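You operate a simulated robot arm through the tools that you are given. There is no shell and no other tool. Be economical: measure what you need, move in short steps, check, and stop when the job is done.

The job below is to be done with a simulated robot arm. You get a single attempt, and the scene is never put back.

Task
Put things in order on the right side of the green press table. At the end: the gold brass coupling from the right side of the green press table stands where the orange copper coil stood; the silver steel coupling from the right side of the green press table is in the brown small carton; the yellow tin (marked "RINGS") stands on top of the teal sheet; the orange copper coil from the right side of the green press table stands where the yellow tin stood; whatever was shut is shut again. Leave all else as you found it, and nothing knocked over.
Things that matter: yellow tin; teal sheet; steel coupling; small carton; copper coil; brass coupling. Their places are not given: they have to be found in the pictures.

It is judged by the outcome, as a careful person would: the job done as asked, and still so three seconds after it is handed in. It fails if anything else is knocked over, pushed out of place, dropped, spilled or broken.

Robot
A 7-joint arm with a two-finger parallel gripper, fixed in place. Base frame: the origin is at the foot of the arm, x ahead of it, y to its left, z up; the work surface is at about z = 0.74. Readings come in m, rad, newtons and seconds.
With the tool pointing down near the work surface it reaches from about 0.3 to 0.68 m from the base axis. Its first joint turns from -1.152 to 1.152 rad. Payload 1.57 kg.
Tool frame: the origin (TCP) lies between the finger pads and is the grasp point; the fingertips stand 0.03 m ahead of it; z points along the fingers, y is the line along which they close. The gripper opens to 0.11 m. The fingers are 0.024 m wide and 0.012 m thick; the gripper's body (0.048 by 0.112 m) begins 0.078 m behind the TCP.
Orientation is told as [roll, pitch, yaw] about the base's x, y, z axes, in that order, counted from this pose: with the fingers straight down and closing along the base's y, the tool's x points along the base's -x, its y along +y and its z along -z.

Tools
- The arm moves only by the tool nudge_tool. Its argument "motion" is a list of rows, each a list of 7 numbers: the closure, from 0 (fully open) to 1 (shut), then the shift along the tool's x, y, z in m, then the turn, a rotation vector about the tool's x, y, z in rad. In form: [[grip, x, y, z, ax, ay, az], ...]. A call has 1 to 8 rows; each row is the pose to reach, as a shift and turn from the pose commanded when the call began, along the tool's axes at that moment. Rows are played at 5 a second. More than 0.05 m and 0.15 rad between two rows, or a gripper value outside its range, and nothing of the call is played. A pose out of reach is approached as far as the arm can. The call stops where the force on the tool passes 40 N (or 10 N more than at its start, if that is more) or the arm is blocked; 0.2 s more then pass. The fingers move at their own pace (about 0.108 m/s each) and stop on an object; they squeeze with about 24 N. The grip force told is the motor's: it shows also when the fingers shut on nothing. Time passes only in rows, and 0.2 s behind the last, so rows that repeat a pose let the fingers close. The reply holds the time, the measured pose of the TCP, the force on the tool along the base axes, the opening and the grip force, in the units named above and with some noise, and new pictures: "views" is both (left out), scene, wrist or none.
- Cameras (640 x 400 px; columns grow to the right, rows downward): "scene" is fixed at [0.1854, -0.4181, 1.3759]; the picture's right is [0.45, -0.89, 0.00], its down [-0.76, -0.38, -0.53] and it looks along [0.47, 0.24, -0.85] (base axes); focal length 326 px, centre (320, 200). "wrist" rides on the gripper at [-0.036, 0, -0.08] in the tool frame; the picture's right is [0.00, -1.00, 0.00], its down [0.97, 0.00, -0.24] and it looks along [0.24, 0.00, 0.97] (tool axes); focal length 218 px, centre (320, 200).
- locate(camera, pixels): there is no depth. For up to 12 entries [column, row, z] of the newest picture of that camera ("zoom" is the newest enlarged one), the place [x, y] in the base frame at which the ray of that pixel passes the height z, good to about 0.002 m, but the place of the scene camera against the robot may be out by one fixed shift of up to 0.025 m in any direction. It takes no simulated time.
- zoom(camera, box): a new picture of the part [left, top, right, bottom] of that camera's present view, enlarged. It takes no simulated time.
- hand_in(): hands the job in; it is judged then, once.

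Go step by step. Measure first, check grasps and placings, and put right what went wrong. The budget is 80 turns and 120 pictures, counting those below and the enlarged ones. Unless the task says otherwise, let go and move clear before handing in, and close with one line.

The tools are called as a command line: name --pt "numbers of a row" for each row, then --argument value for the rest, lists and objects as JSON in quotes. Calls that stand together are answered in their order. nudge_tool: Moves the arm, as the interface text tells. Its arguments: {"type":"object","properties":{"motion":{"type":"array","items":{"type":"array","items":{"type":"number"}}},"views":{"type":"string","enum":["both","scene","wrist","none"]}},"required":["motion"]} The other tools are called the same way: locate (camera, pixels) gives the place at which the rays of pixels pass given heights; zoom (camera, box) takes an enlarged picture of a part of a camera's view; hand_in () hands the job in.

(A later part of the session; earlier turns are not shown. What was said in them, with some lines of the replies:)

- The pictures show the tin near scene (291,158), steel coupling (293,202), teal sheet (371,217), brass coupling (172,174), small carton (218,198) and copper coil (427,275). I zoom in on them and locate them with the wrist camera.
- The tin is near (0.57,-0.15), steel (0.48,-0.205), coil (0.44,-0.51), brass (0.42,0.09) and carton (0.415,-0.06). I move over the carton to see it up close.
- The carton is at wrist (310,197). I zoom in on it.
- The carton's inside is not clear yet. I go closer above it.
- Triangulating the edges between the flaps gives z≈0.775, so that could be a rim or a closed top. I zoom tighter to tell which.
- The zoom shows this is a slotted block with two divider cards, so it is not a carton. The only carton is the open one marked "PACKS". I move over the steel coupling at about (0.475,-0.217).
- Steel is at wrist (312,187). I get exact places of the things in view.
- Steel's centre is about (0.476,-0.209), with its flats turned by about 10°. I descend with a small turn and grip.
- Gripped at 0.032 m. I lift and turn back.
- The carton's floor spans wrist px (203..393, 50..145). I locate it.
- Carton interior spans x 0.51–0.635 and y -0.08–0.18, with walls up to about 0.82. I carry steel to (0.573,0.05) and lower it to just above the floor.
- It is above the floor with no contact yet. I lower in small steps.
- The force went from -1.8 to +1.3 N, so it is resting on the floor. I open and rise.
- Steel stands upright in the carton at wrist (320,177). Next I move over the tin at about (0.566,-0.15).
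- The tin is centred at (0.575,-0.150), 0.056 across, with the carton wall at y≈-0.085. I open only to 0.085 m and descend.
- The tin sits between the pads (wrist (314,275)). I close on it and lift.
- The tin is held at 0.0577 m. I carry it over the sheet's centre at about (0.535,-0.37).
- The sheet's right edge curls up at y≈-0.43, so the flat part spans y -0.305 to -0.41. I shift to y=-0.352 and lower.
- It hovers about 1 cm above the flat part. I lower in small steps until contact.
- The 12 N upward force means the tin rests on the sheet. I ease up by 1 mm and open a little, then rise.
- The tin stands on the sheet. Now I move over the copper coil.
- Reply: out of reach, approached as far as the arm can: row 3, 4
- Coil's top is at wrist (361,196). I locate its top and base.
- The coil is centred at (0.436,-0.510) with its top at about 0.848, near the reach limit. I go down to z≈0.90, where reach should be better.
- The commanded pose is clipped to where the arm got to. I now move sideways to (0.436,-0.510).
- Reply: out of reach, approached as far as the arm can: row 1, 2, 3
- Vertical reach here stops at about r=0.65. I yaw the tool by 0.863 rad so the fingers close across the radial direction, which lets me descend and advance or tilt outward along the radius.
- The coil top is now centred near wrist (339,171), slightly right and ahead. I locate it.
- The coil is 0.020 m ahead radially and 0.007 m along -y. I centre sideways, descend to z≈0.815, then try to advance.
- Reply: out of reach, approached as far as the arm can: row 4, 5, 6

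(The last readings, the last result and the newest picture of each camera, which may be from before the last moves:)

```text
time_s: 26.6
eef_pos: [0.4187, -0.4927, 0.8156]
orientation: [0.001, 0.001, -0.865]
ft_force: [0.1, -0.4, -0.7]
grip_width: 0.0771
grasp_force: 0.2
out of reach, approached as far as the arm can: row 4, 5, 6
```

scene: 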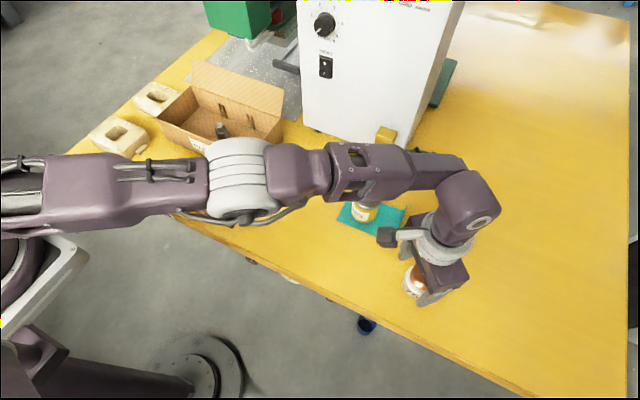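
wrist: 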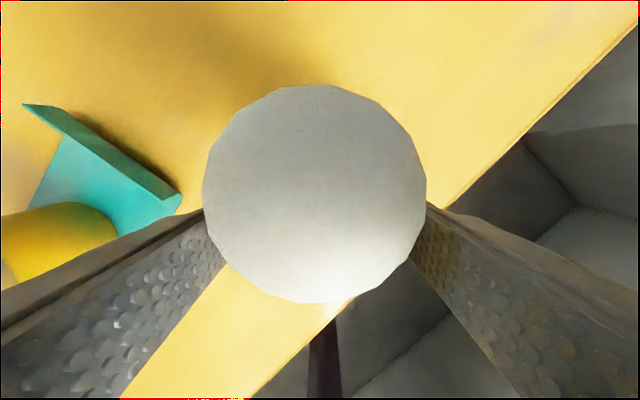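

The arm is at r=0.647 with the coil centred between the fingers but 0.023 m further out. I tilt the tips outward by 0.15 rad about tool y while advancing the TCP; the pads stay flat on the cylinder's sides.

nudge_tool --pt "0.3 -0.004 0.001 0 0 -0.075 0" --pt "0.3 -0.012 0.001 0 0 -0.15 0" --pt "0.3 -0.023 0.001 0 0 -0.16 0" --pt "0.3 -0.023 0.001 0 0 -0.16 0" --views "both"

```text
time_s: 27.6
eef_pos: [0.4353, -0.509, 0.8161]
orientation: [0.0, -0.16, -0.864]
ft_force: [0.2, 1.1, -0.2]
grip_width: 0.0769
grasp_force: 0.2
```

scene: 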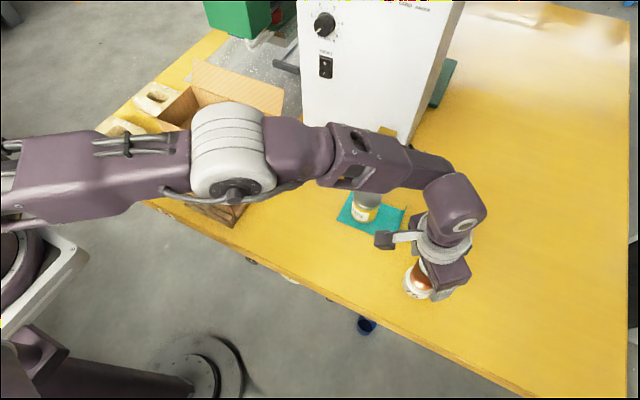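
wrist: 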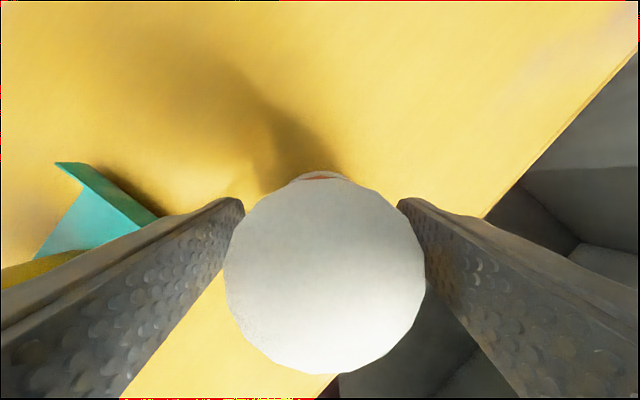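

The coil sits between the pads at wrist (325,275). I close and lift a little.

nudge_tool --pt "0.45 0 -0.001 0 0 0 0" --pt "0.6 0 -0.001 0 0 0 0" --pt "0.8 0 -0.001 0 0 0 0" --pt "0.85 0 -0.001 0 0 0 0" --pt "0.85 0 -0.001 0 0 0 0" --views "wrist"

zoom --camera "scene" --box '[360, 220, 500, 310]'

```text
time_s: 28.8
eef_pos: [0.4342, -0.5106, 0.8155]
orientation: [0.0, -0.161, -0.865]
ft_force: [0.2, -0.1, 0.2]
grip_width: 0.049
grasp_force: 23.9
```

wrist: 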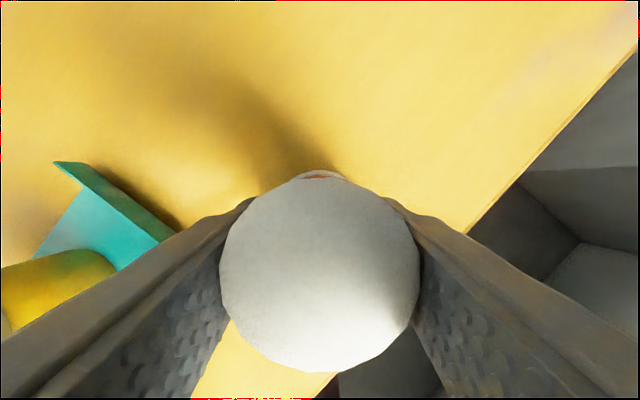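

```text
4.44 times, centred on (430, 265) of scene
```

zoom: 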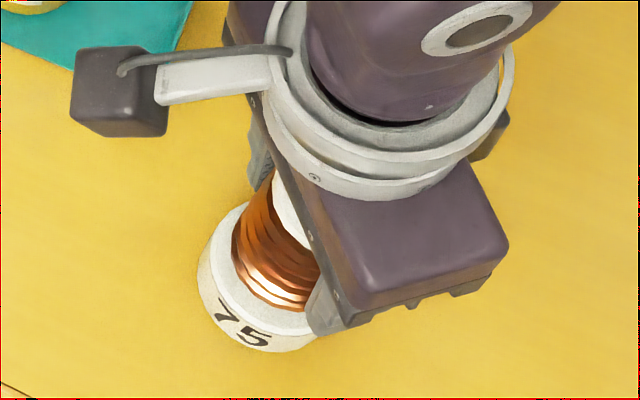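

The coil is gripped at 0.049 m; its place is (0.4345,-0.510). I lift vertically, then inward, keeping the tilt.

nudge_tool --pt "0.85 -0.0032 0 -0.0197 0 0 0" --pt "0.85 0.0004 0 -0.0608 0 0 0" --pt "0.85 0.0088 0 -0.1027 0 0 0" --pt "0.85 0.0188 0 -0.1347 0 0 0" --pt "0.85 0.0188 0 -0.1347 0 0 0"

```text
time_s: 30.0
eef_pos: [0.4084, -0.4797, 0.9462]
orientation: [0.0, -0.161, -0.864]
ft_force: [-0.6, -0.6, -5.2]
grip_width: 0.0492
grasp_force: 23.6
```

scene: 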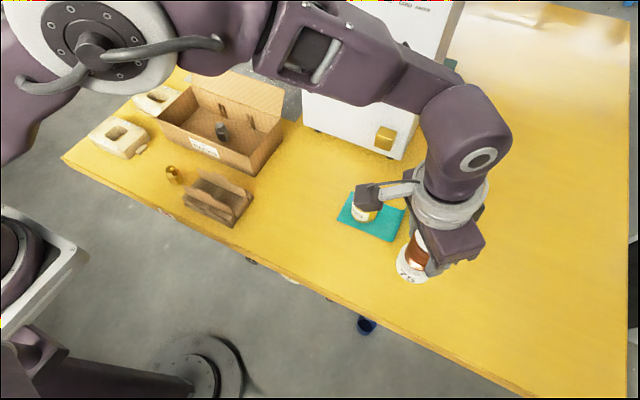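
wrist: 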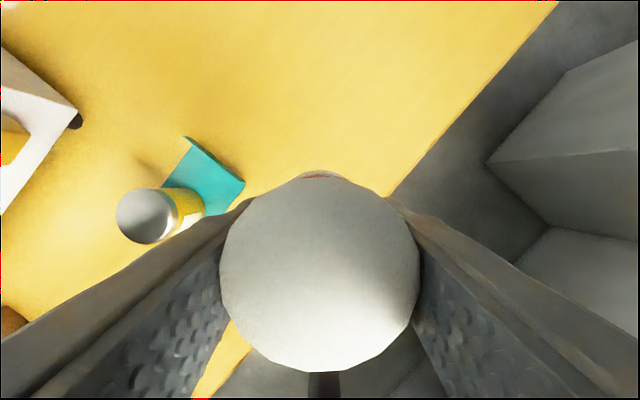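

Held steady. I swing along a straight line to above the tin's old place (0.577,-0.150), yawing by 0.61 at the same time.

nudge_tool --pt "0.85 0.0174 0.0428 -0.0028 -0.0121 0 -0.0754" --pt "0.85 0.0349 0.0855 -0.0056 -0.0243 0 -0.1508" --pt "0.85 0.0523 0.1283 -0.0084 -0.0364 0 -0.2261" --pt "0.85 0.0697 0.1711 -0.0113 -0.0486 0 -0.3015" --pt "0.85 0.0871 0.2138 -0.0141 -0.0607 0 -0.3769" --pt "0.85 0.1046 0.2566 -0.0169 -0.0728 0 -0.4523" --pt "0.85 0.122 0.2993 -0.0197 -0.085 0 -0.5276" --pt "0.85 0.1394 0.3421 -0.0225 -0.0971 0 -0.603"

```text
time_s: 31.8
eef_pos: [0.5762, -0.1497, 0.9485]
orientation: [-0.001, -0.161, -0.254]
ft_force: [0.7, 0.5, -5.1]
grip_width: 0.049
grasp_force: 24.1
```

scene: 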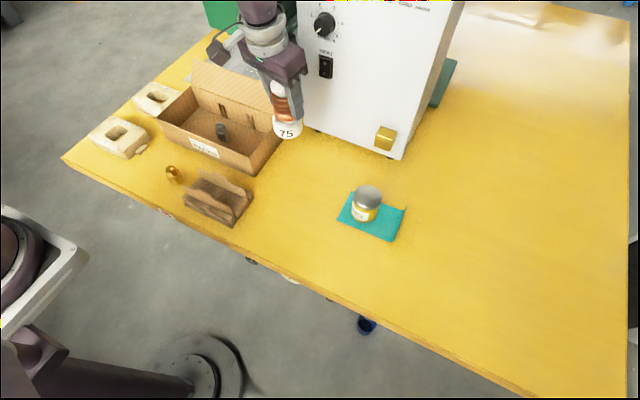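
wrist: 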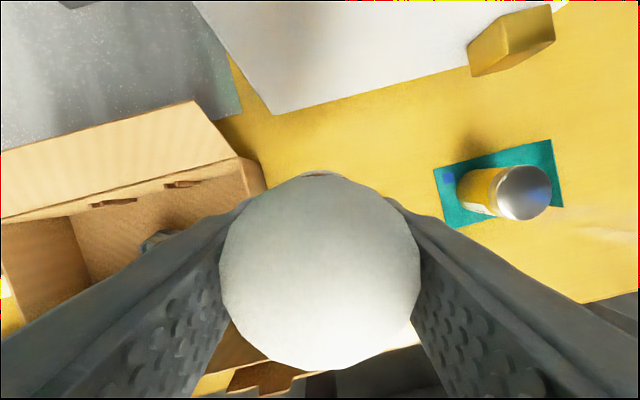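

Straight above. I lower nearly to the table.

nudge_tool --pt "0.85 0.0064 0 0.0395 0 0 0" --pt "0.85 0.0127 0 0.079 0 0 0" --pt "0.85 0.0183 0 0.1135 0 0 0" --pt "0.85 0.0197 0 0.1224 0 0 0"

zoom --camera "scene" --box '[220, 80, 360, 190]'

```text
time_s: 32.8
eef_pos: [0.577, -0.1498, 0.8234]
orientation: [0.0, -0.16, -0.252]
ft_force: [0.2, -0.5, -4.0]
grip_width: 0.0495
grasp_force: 24.3
```

scene: 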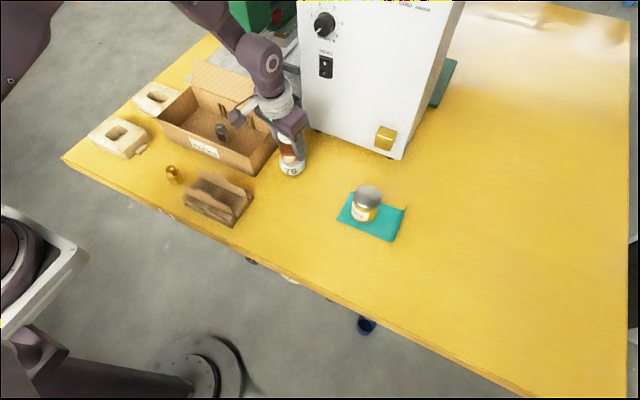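
wrist: 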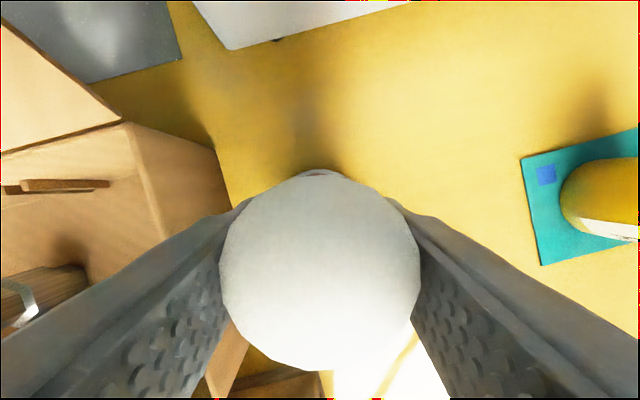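

```text
3.64 times, centred on (290, 135) of scene
```

zoom: 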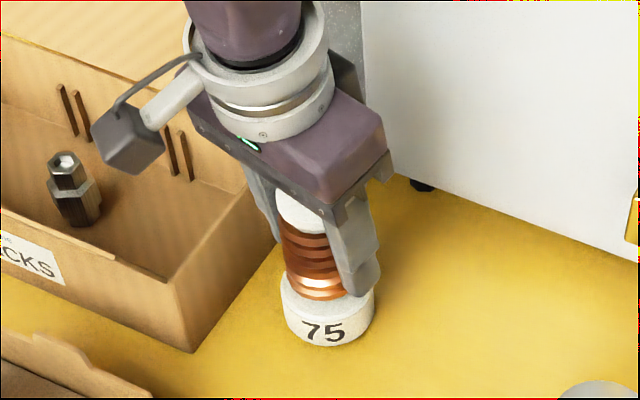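

Clear of the carton. I lower the last ~8 mm in small steps.

nudge_tool --pt "0.85 0.0008 0 0.005 0 0 0" --pt "0.85 0.0012 0 0.0074 0 0 0" --pt "0.85 0.0013 0 0.0084 0 0 0" --pt "0.85 0.0013 0 0.0084 0 0 0" --views "none"

```text
time_s: 33.8
eef_pos: [0.5777, -0.1501, 0.8151]
orientation: [-0.001, -0.167, -0.254]
ft_force: [1.8, 1.6, 26.1]
grip_width: 0.049
grasp_force: 23.8
```

26 N means it is firmly on the table. I ease up, open slightly, and rise straight.

nudge_tool --pt "0.85 -0.0003 0 -0.0018 0 0 0" --pt "0.5 -0.0003 0 -0.0018 0 0 0" --pt "0.36 -0.0003 0 -0.0018 0 0 0" --pt "0.36 -0.0003 0 -0.0018 0 0 0" --pt "0.36 -0.0056 0 -0.0345 0 0 0" --pt "0.36 -0.0127 0 -0.079 0 0 0" --pt "0.36 -0.0191 0 -0.1184 0 0 0"

zoom --camera "scene" --box '[220, 80, 360, 190]'

```text
time_s: 35.4
eef_pos: [0.5753, -0.1492, 0.9335]
orientation: [0.0, -0.159, -0.253]
ft_force: [0.4, 0.2, 1.6]
grip_width: 0.0705
grasp_force: 0.1
```

scene: 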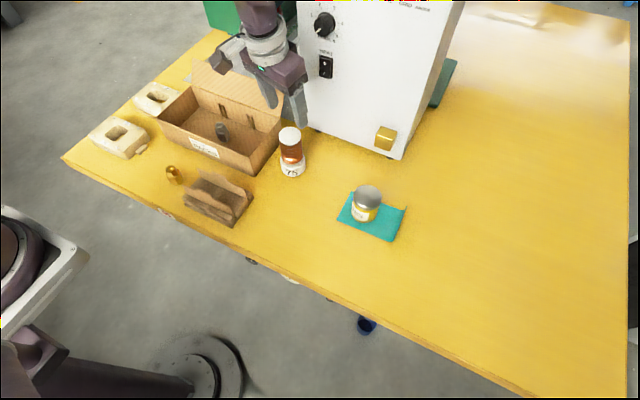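
wrist: 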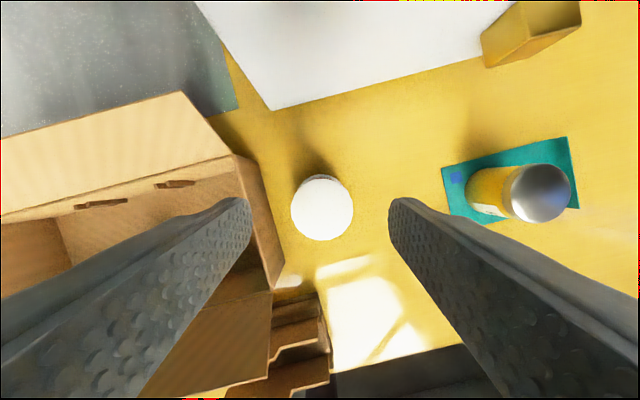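

```text
3.64 times, centred on (290, 135) of scene
```

zoom: 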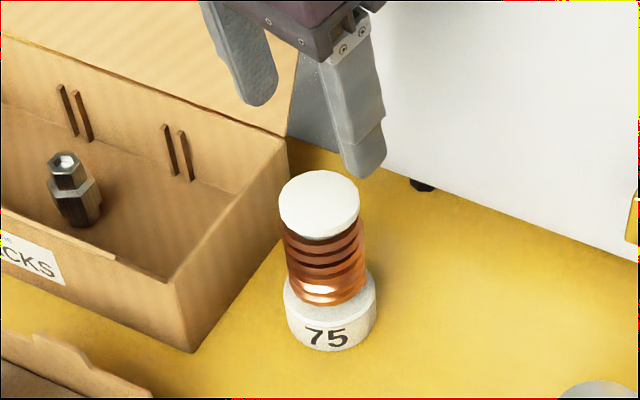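

The coil stands where the tin stood. Now I go over the brass coupling at about (0.412,0.085).

nudge_tool --pt "0.1 0.0312 0.0313 -0.0083 -0.0067 0 -0.0416" --pt "0 0.0623 0.0625 -0.0167 -0.0134 0 -0.0832" --pt "0 0.0935 0.0938 -0.025 -0.0201 0 -0.1249" --pt "0 0.1247 0.1251 -0.0333 -0.0268 0 -0.1665" --pt "0 0.1558 0.1563 -0.0417 -0.0335 0 -0.2081" --pt "0 0.187 0.1876 -0.05 -0.0402 0 -0.2497" --views "wrist"

zoom --camera "wrist" --box '[220, 90, 420, 260]'

```text
time_s: 36.8
eef_pos: [0.4343, 0.0789, 0.9545]
orientation: [0.001, -0.161, 0.0]
ft_force: [0.8, 0.5, 0.0]
grip_width: 0.1099
grasp_force: 0.1
```

wrist: 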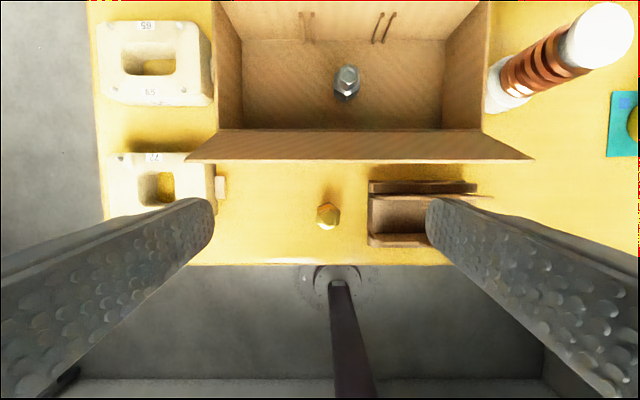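

```text
2.35 times, centred on (320, 175) of wrist
```

zoom: 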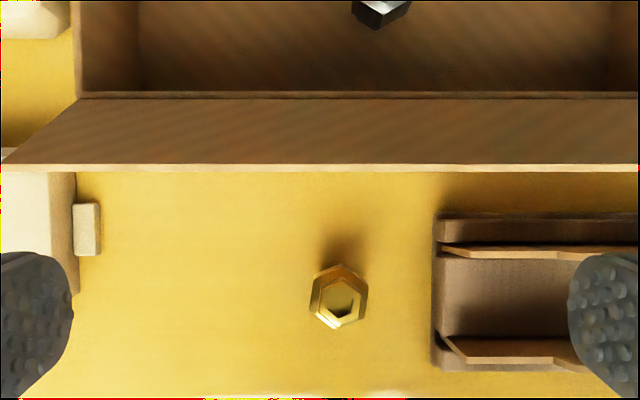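

locate --camera "wrist" --pixels '[[328, 214, 0.775], [326, 211, 0.75], [220, 187, 0.76], [220, 200, 0.76], [369, 215, 0.76], [369, 190, 0.77], [369, 247, 0.77], [330, 264, 0.74], [186, 161, 0.85], [533, 159, 0.85]]'

zoom --camera "wrist" --box '[290, 180, 370, 240]'

```text
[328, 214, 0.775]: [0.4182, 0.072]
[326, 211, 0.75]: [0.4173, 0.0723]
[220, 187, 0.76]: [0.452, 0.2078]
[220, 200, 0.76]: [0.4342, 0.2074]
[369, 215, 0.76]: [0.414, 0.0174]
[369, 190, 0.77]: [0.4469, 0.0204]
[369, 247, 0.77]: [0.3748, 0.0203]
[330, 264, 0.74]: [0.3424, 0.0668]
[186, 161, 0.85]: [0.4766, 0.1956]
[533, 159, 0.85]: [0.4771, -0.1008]
```

```text
6.67 times, centred on (330, 210) of wrist
```

zoom: 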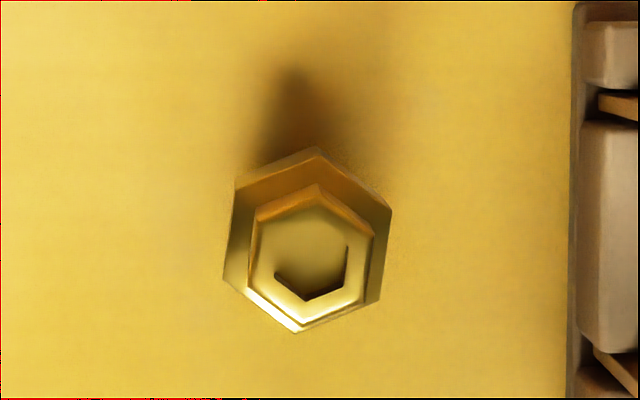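

Brass is at (0.418,0.072), flats turned by about -0.12 rad, with the block 0.05 m to its right. I descend with a 0.06 m opening.

nudge_tool --pt "0.45 0.0128 -0.0035 0.0283 0.01 0 0.059" --pt "0.45 0.0272 -0.007 0.0665 0.019 0 0.118" --pt "0.45 0.0336 -0.007 0.106 0.019 0 0.118" --pt "0.45 0.04 -0.007 0.1455 0.019 0 0.118" --pt "0.45 0.0443 -0.007 0.1726 0.019 0 0.118"

```text
time_s: 38.0
eef_pos: [0.4205, 0.0713, 0.7765]
orientation: [0.0, -0.16, -0.12]
ft_force: [1.2, 0.6, -1.0]
grip_width: 0.0604
grasp_force: 0.1
```

scene: 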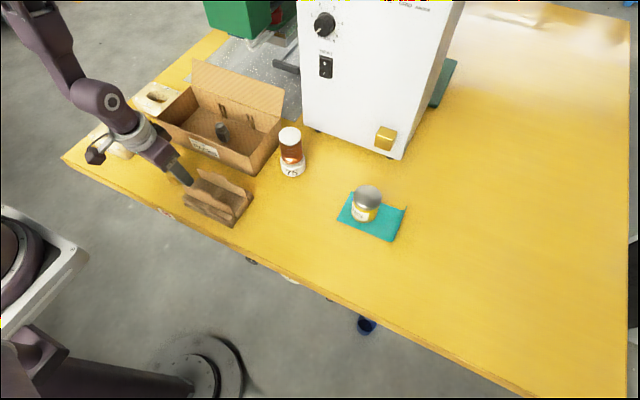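
wrist: 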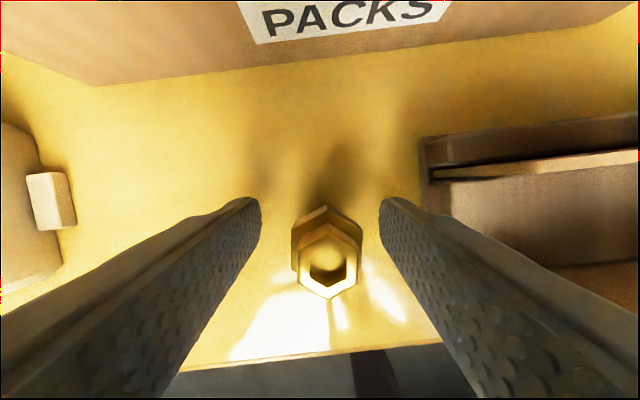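

Brass is between the pads at wrist (327,255). I close.

nudge_tool --pt "0.7 0 -0.001 0 0 0 0" --pt "0.9 0 -0.001 0 0 0 0" --pt "1 0 -0.001 0 0 0 0" --pt "1 0 -0.001 0 0 0 0" --views "wrist"

```text
time_s: 39.0
eef_pos: [0.4212, 0.0719, 0.7768]
orientation: [0.0, -0.16, -0.119]
ft_force: [0.1, -0.5, -0.1]
grip_width: 0.032
grasp_force: 24.5
```

wrist: 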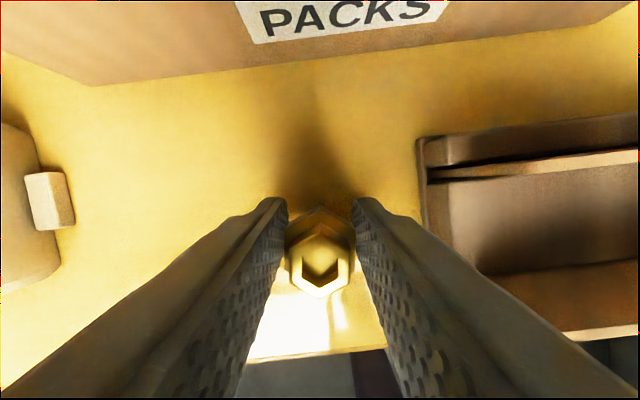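

Gripped on the flats at 0.032 m. I lift straight up.

nudge_tool --pt "1 -0.0048 0 -0.0296 0 0 0" --pt "1 -0.0119 0 -0.074 0 0 0" --pt "1 -0.0191 0 -0.1184 0 0 0" --pt "1 -0.027 0 -0.1678 0 0 0" --views "wrist"

```text
time_s: 40.0
eef_pos: [0.4206, 0.0706, 0.946]
orientation: [0.0, -0.159, -0.119]
ft_force: [0.2, -0.6, -1.2]
grip_width: 0.0319
grasp_force: 23.4
```

wrist: 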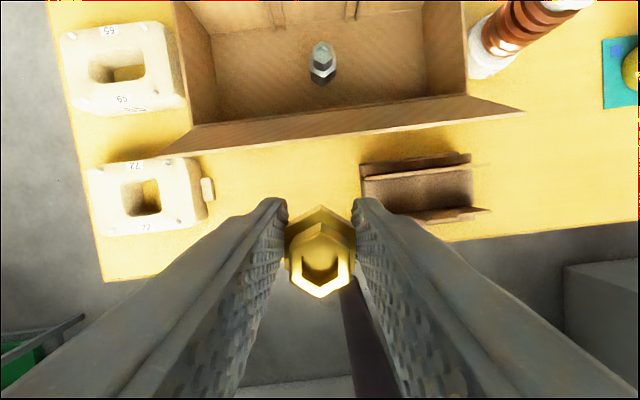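

I swing toward the coil's old place in two calls, keeping the tilt.

nudge_tool --pt "1 -0.0036 -0.0449 0.0006 0.0098 0 0.0609" --pt "1 -0.0072 -0.0898 0.0012 0.0196 0 0.1217" --pt "1 -0.0108 -0.1347 0.0018 0.0294 0 0.1826" --pt "1 -0.0144 -0.1795 0.0023 0.0392 0 0.2435" --pt "1 -0.018 -0.2244 0.0029 0.049 0 0.3043" --pt "1 -0.0216 -0.2693 0.0035 0.0588 0 0.3652" --views "none"

nudge_tool --pt "1 -0.0194 -0.0405 0.0031 0.0099 0 0.0617" --pt "1 -0.0388 -0.0811 0.0062 0.0199 0 0.1233" --pt "1 -0.0582 -0.1216 0.0094 0.0298 0 0.185" --pt "1 -0.0775 -0.1621 0.0125 0.0397 0 0.2467" --pt "1 -0.0969 -0.2027 0.0156 0.0497 0 0.3083" --pt "1 -0.1163 -0.2432 0.0187 0.0596 0 0.37"

```text
time_s: 41.4
eef_pos: [0.4096, -0.1975, 0.9464]
orientation: [-0.001, -0.159, -0.49]
ft_force: [0.3, 0.2, -1.5]
grip_width: 0.0321
grasp_force: 24.3
```

```text
time_s: 42.8
eef_pos: [0.4005, -0.4689, 0.9432]
orientation: [0.0, -0.159, -0.865]
ft_force: [0.0, -0.8, -1.8]
grip_width: 0.0321
grasp_force: 24.3
```

scene: 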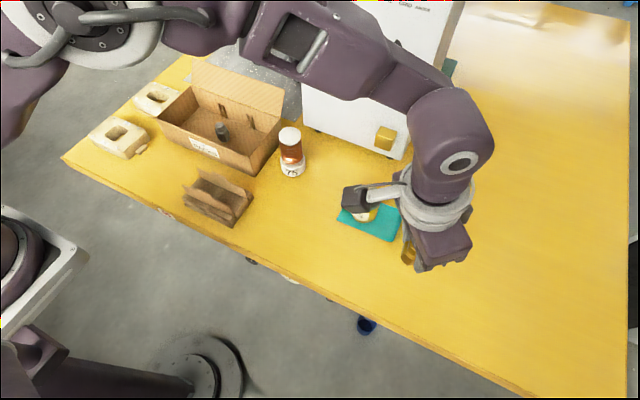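
wrist: 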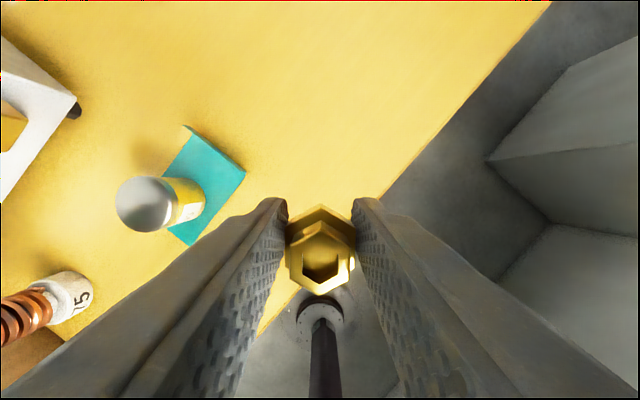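

The brass hangs over the approach and the camera block clears the tin. I lower, then move out to (0.435,-0.511), stopping about 1 cm above the table.

nudge_tool --pt "1 0.0072 0 0.0444 0 0 0" --pt "1 0.0143 0 0.0888 0 0 0" --pt "1 0.0207 0 0.1283 0 0 0" --pt "1 -0.0036 -0.0003 0.1474 0 0 0" --pt "1 -0.0294 -0.0006 0.1617 0 0 0" --pt "1 -0.0294 -0.0006 0.1617 0 0 0"

zoom --camera "scene" --box '[330, 180, 490, 310]'

```text
time_s: 44.2
eef_pos: [0.4336, -0.5125, 0.7902]
orientation: [0.0, -0.159, -0.865]
ft_force: [0.0, 0.2, -1.3]
grip_width: 0.0323
grasp_force: 24.4
```

scene: 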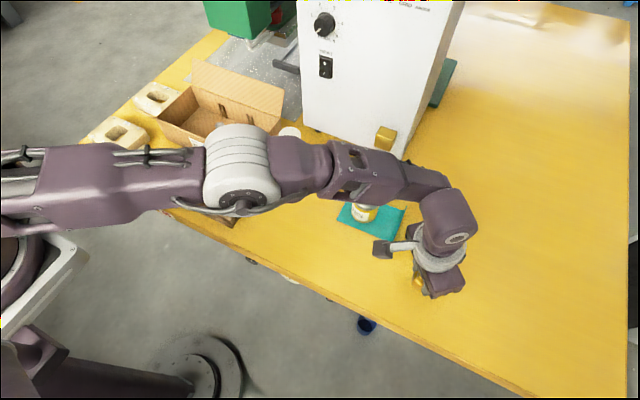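
wrist: 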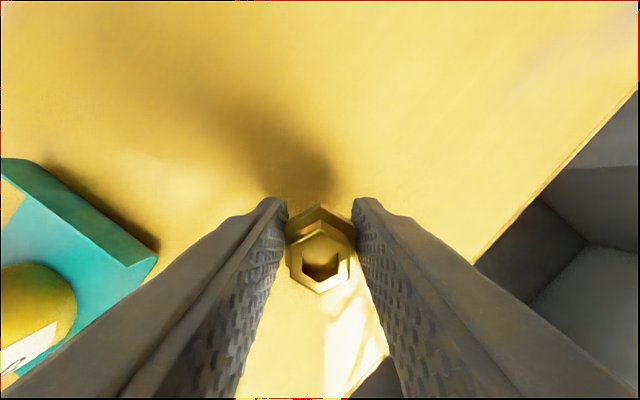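

```text
3.08 times, centred on (410, 245) of scene
```

zoom: 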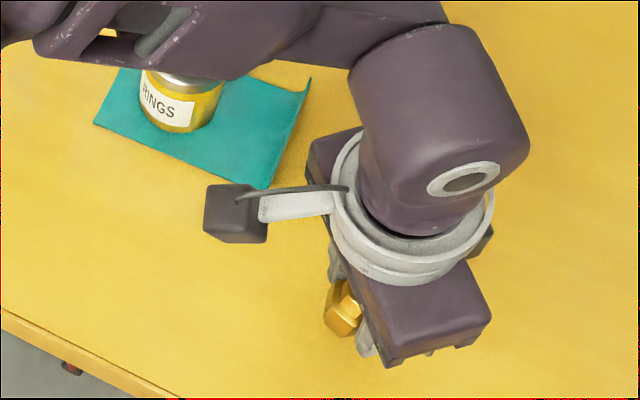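

At (0.434,-0.5125), about 13 mm above grasp height. I lower in small steps.

nudge_tool --pt "1 0.0013 0 0.0079 0 0 0" --pt "1 0.0019 0 0.0118 0 0 0" --pt "1 0.0021 0 0.0132 0 0 0" --pt "1 0.0021 0 0.0132 0 0 0" --views "none"

```text
time_s: 45.2
eef_pos: [0.4346, -0.5106, 0.7784]
orientation: [-0.001, -0.159, -0.863]
ft_force: [-1.7, -0.3, 1.5]
grip_width: 0.0323
grasp_force: 23.8
```

Contact is just beginning. I go one millimetre more to be sure.

nudge_tool --pt "1 0.0002 0 0.0014 0 0 0" --pt "1 0.0002 0 0.0014 0 0 0" --views "none"

```text
time_s: 45.8
eef_pos: [0.4347, -0.5112, 0.7778]
orientation: [0.001, -0.161, -0.863]
ft_force: [-3.6, 3.3, 16.7]
grip_width: 0.0322
grasp_force: 24.3
```

It is resting (16.7 N). I ease up, open, and rise straight, then inward.

nudge_tool --pt "1 -0.0002 0 -0.0014 0 0 0" --pt "0.7 -0.0002 0 -0.0014 0 0 0" --pt "0.5 -0.0002 0 -0.0014 0 0 0" --pt "0.45 -0.0002 0 -0.0014 0 0 0" --pt "0.45 -0.0048 0 -0.0296 0 0 0" --pt "0.45 -0.0103 0 -0.0642 0 0 0" --pt "0.45 0.008 0 -0.105 0 0 0" --pt "0.45 0.035 0 -0.14 0 0 0"

nudge_tool --pt "0.45 0.02 0.04 -0.01 0 0 0" --pt "0.45 0.04 0.08 -0.02 0 0 0" --pt "0.45 0.06 0.12 -0.02 0 0 0" --pt "0.45 0.08 0.16 -0.02 0 0 0"

zoom --camera "scene" --box '[330, 180, 490, 310]'

```text
time_s: 47.6
eef_pos: [0.397, -0.4668, 0.91]
orientation: [0.0, -0.162, -0.865]
ft_force: [0.7, 0.3, 0.3]
grip_width: 0.0608
grasp_force: 0.1
```

scene: 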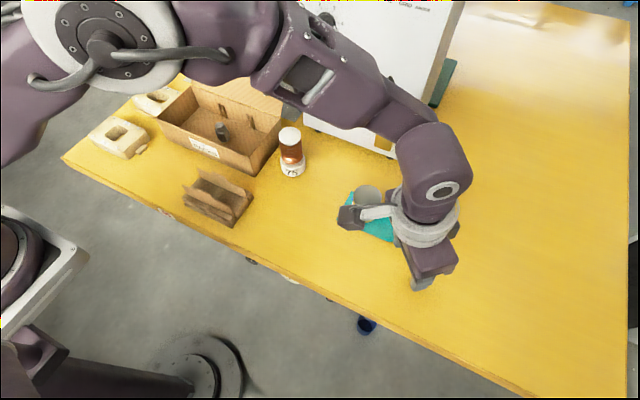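
wrist: 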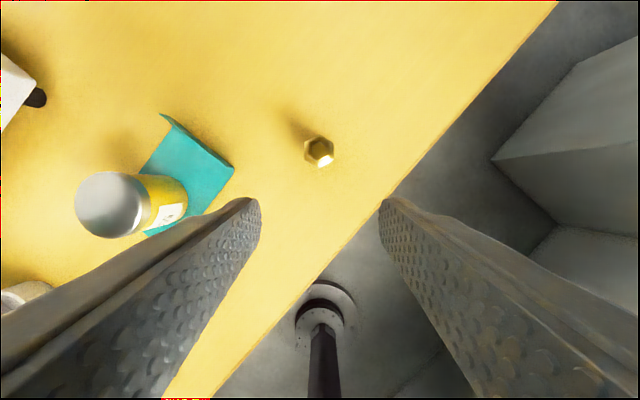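

```text
time_s: 48.6
eef_pos: [0.4658, -0.3012, 0.9165]
orientation: [-0.001, -0.159, -0.865]
ft_force: [0.1, 1.1, 0.6]
grip_width: 0.0603
grasp_force: 0.1
```

scene: 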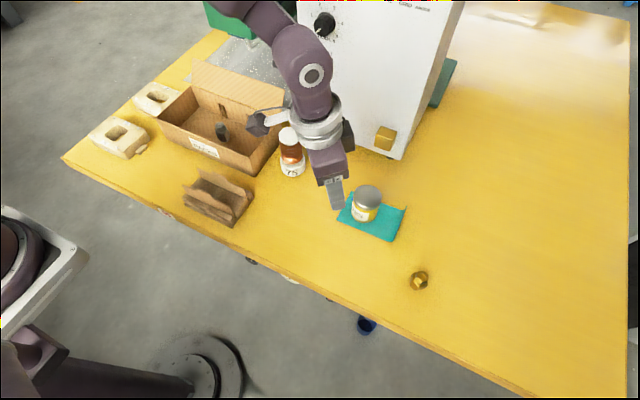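
wrist: 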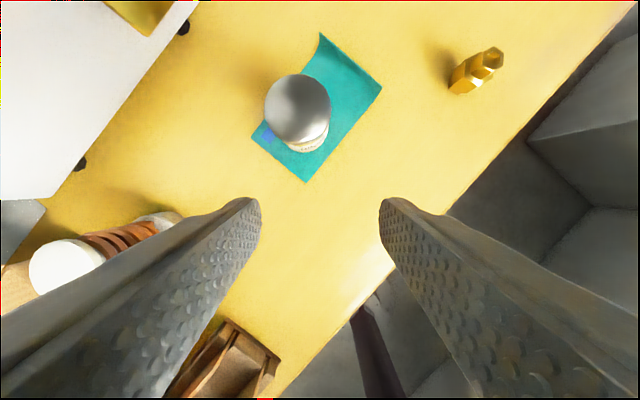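

```text
3.08 times, centred on (410, 245) of scene
```

zoom: 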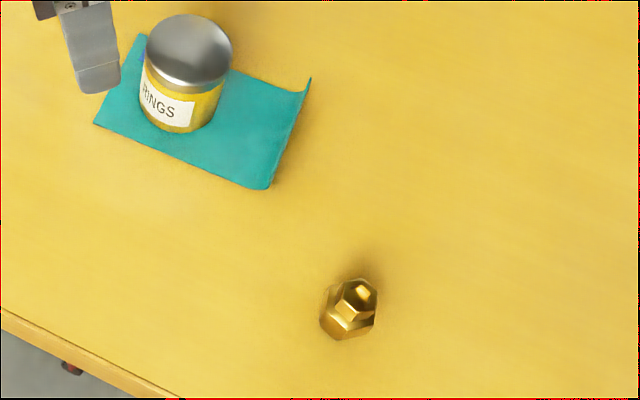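

The pictures show the brass upright at scene (418,281), the tin on the sheet at (366,203), the coil at (291,155) and the steel in the PACKS carton at (222,131). Nothing else has moved and the arm is clear, so I hand in.

hand_in

```text
The job is handed in.
```

The job is handed in: steel coupling in the "PACKS" carton (the only carton I found, so I took it as the small carton), tin on the teal sheet, coil where the tin stood, brass coupling where the coil stood. Nothing needed shutting again, and nothing else looked moved or knocked over in the last pictures.
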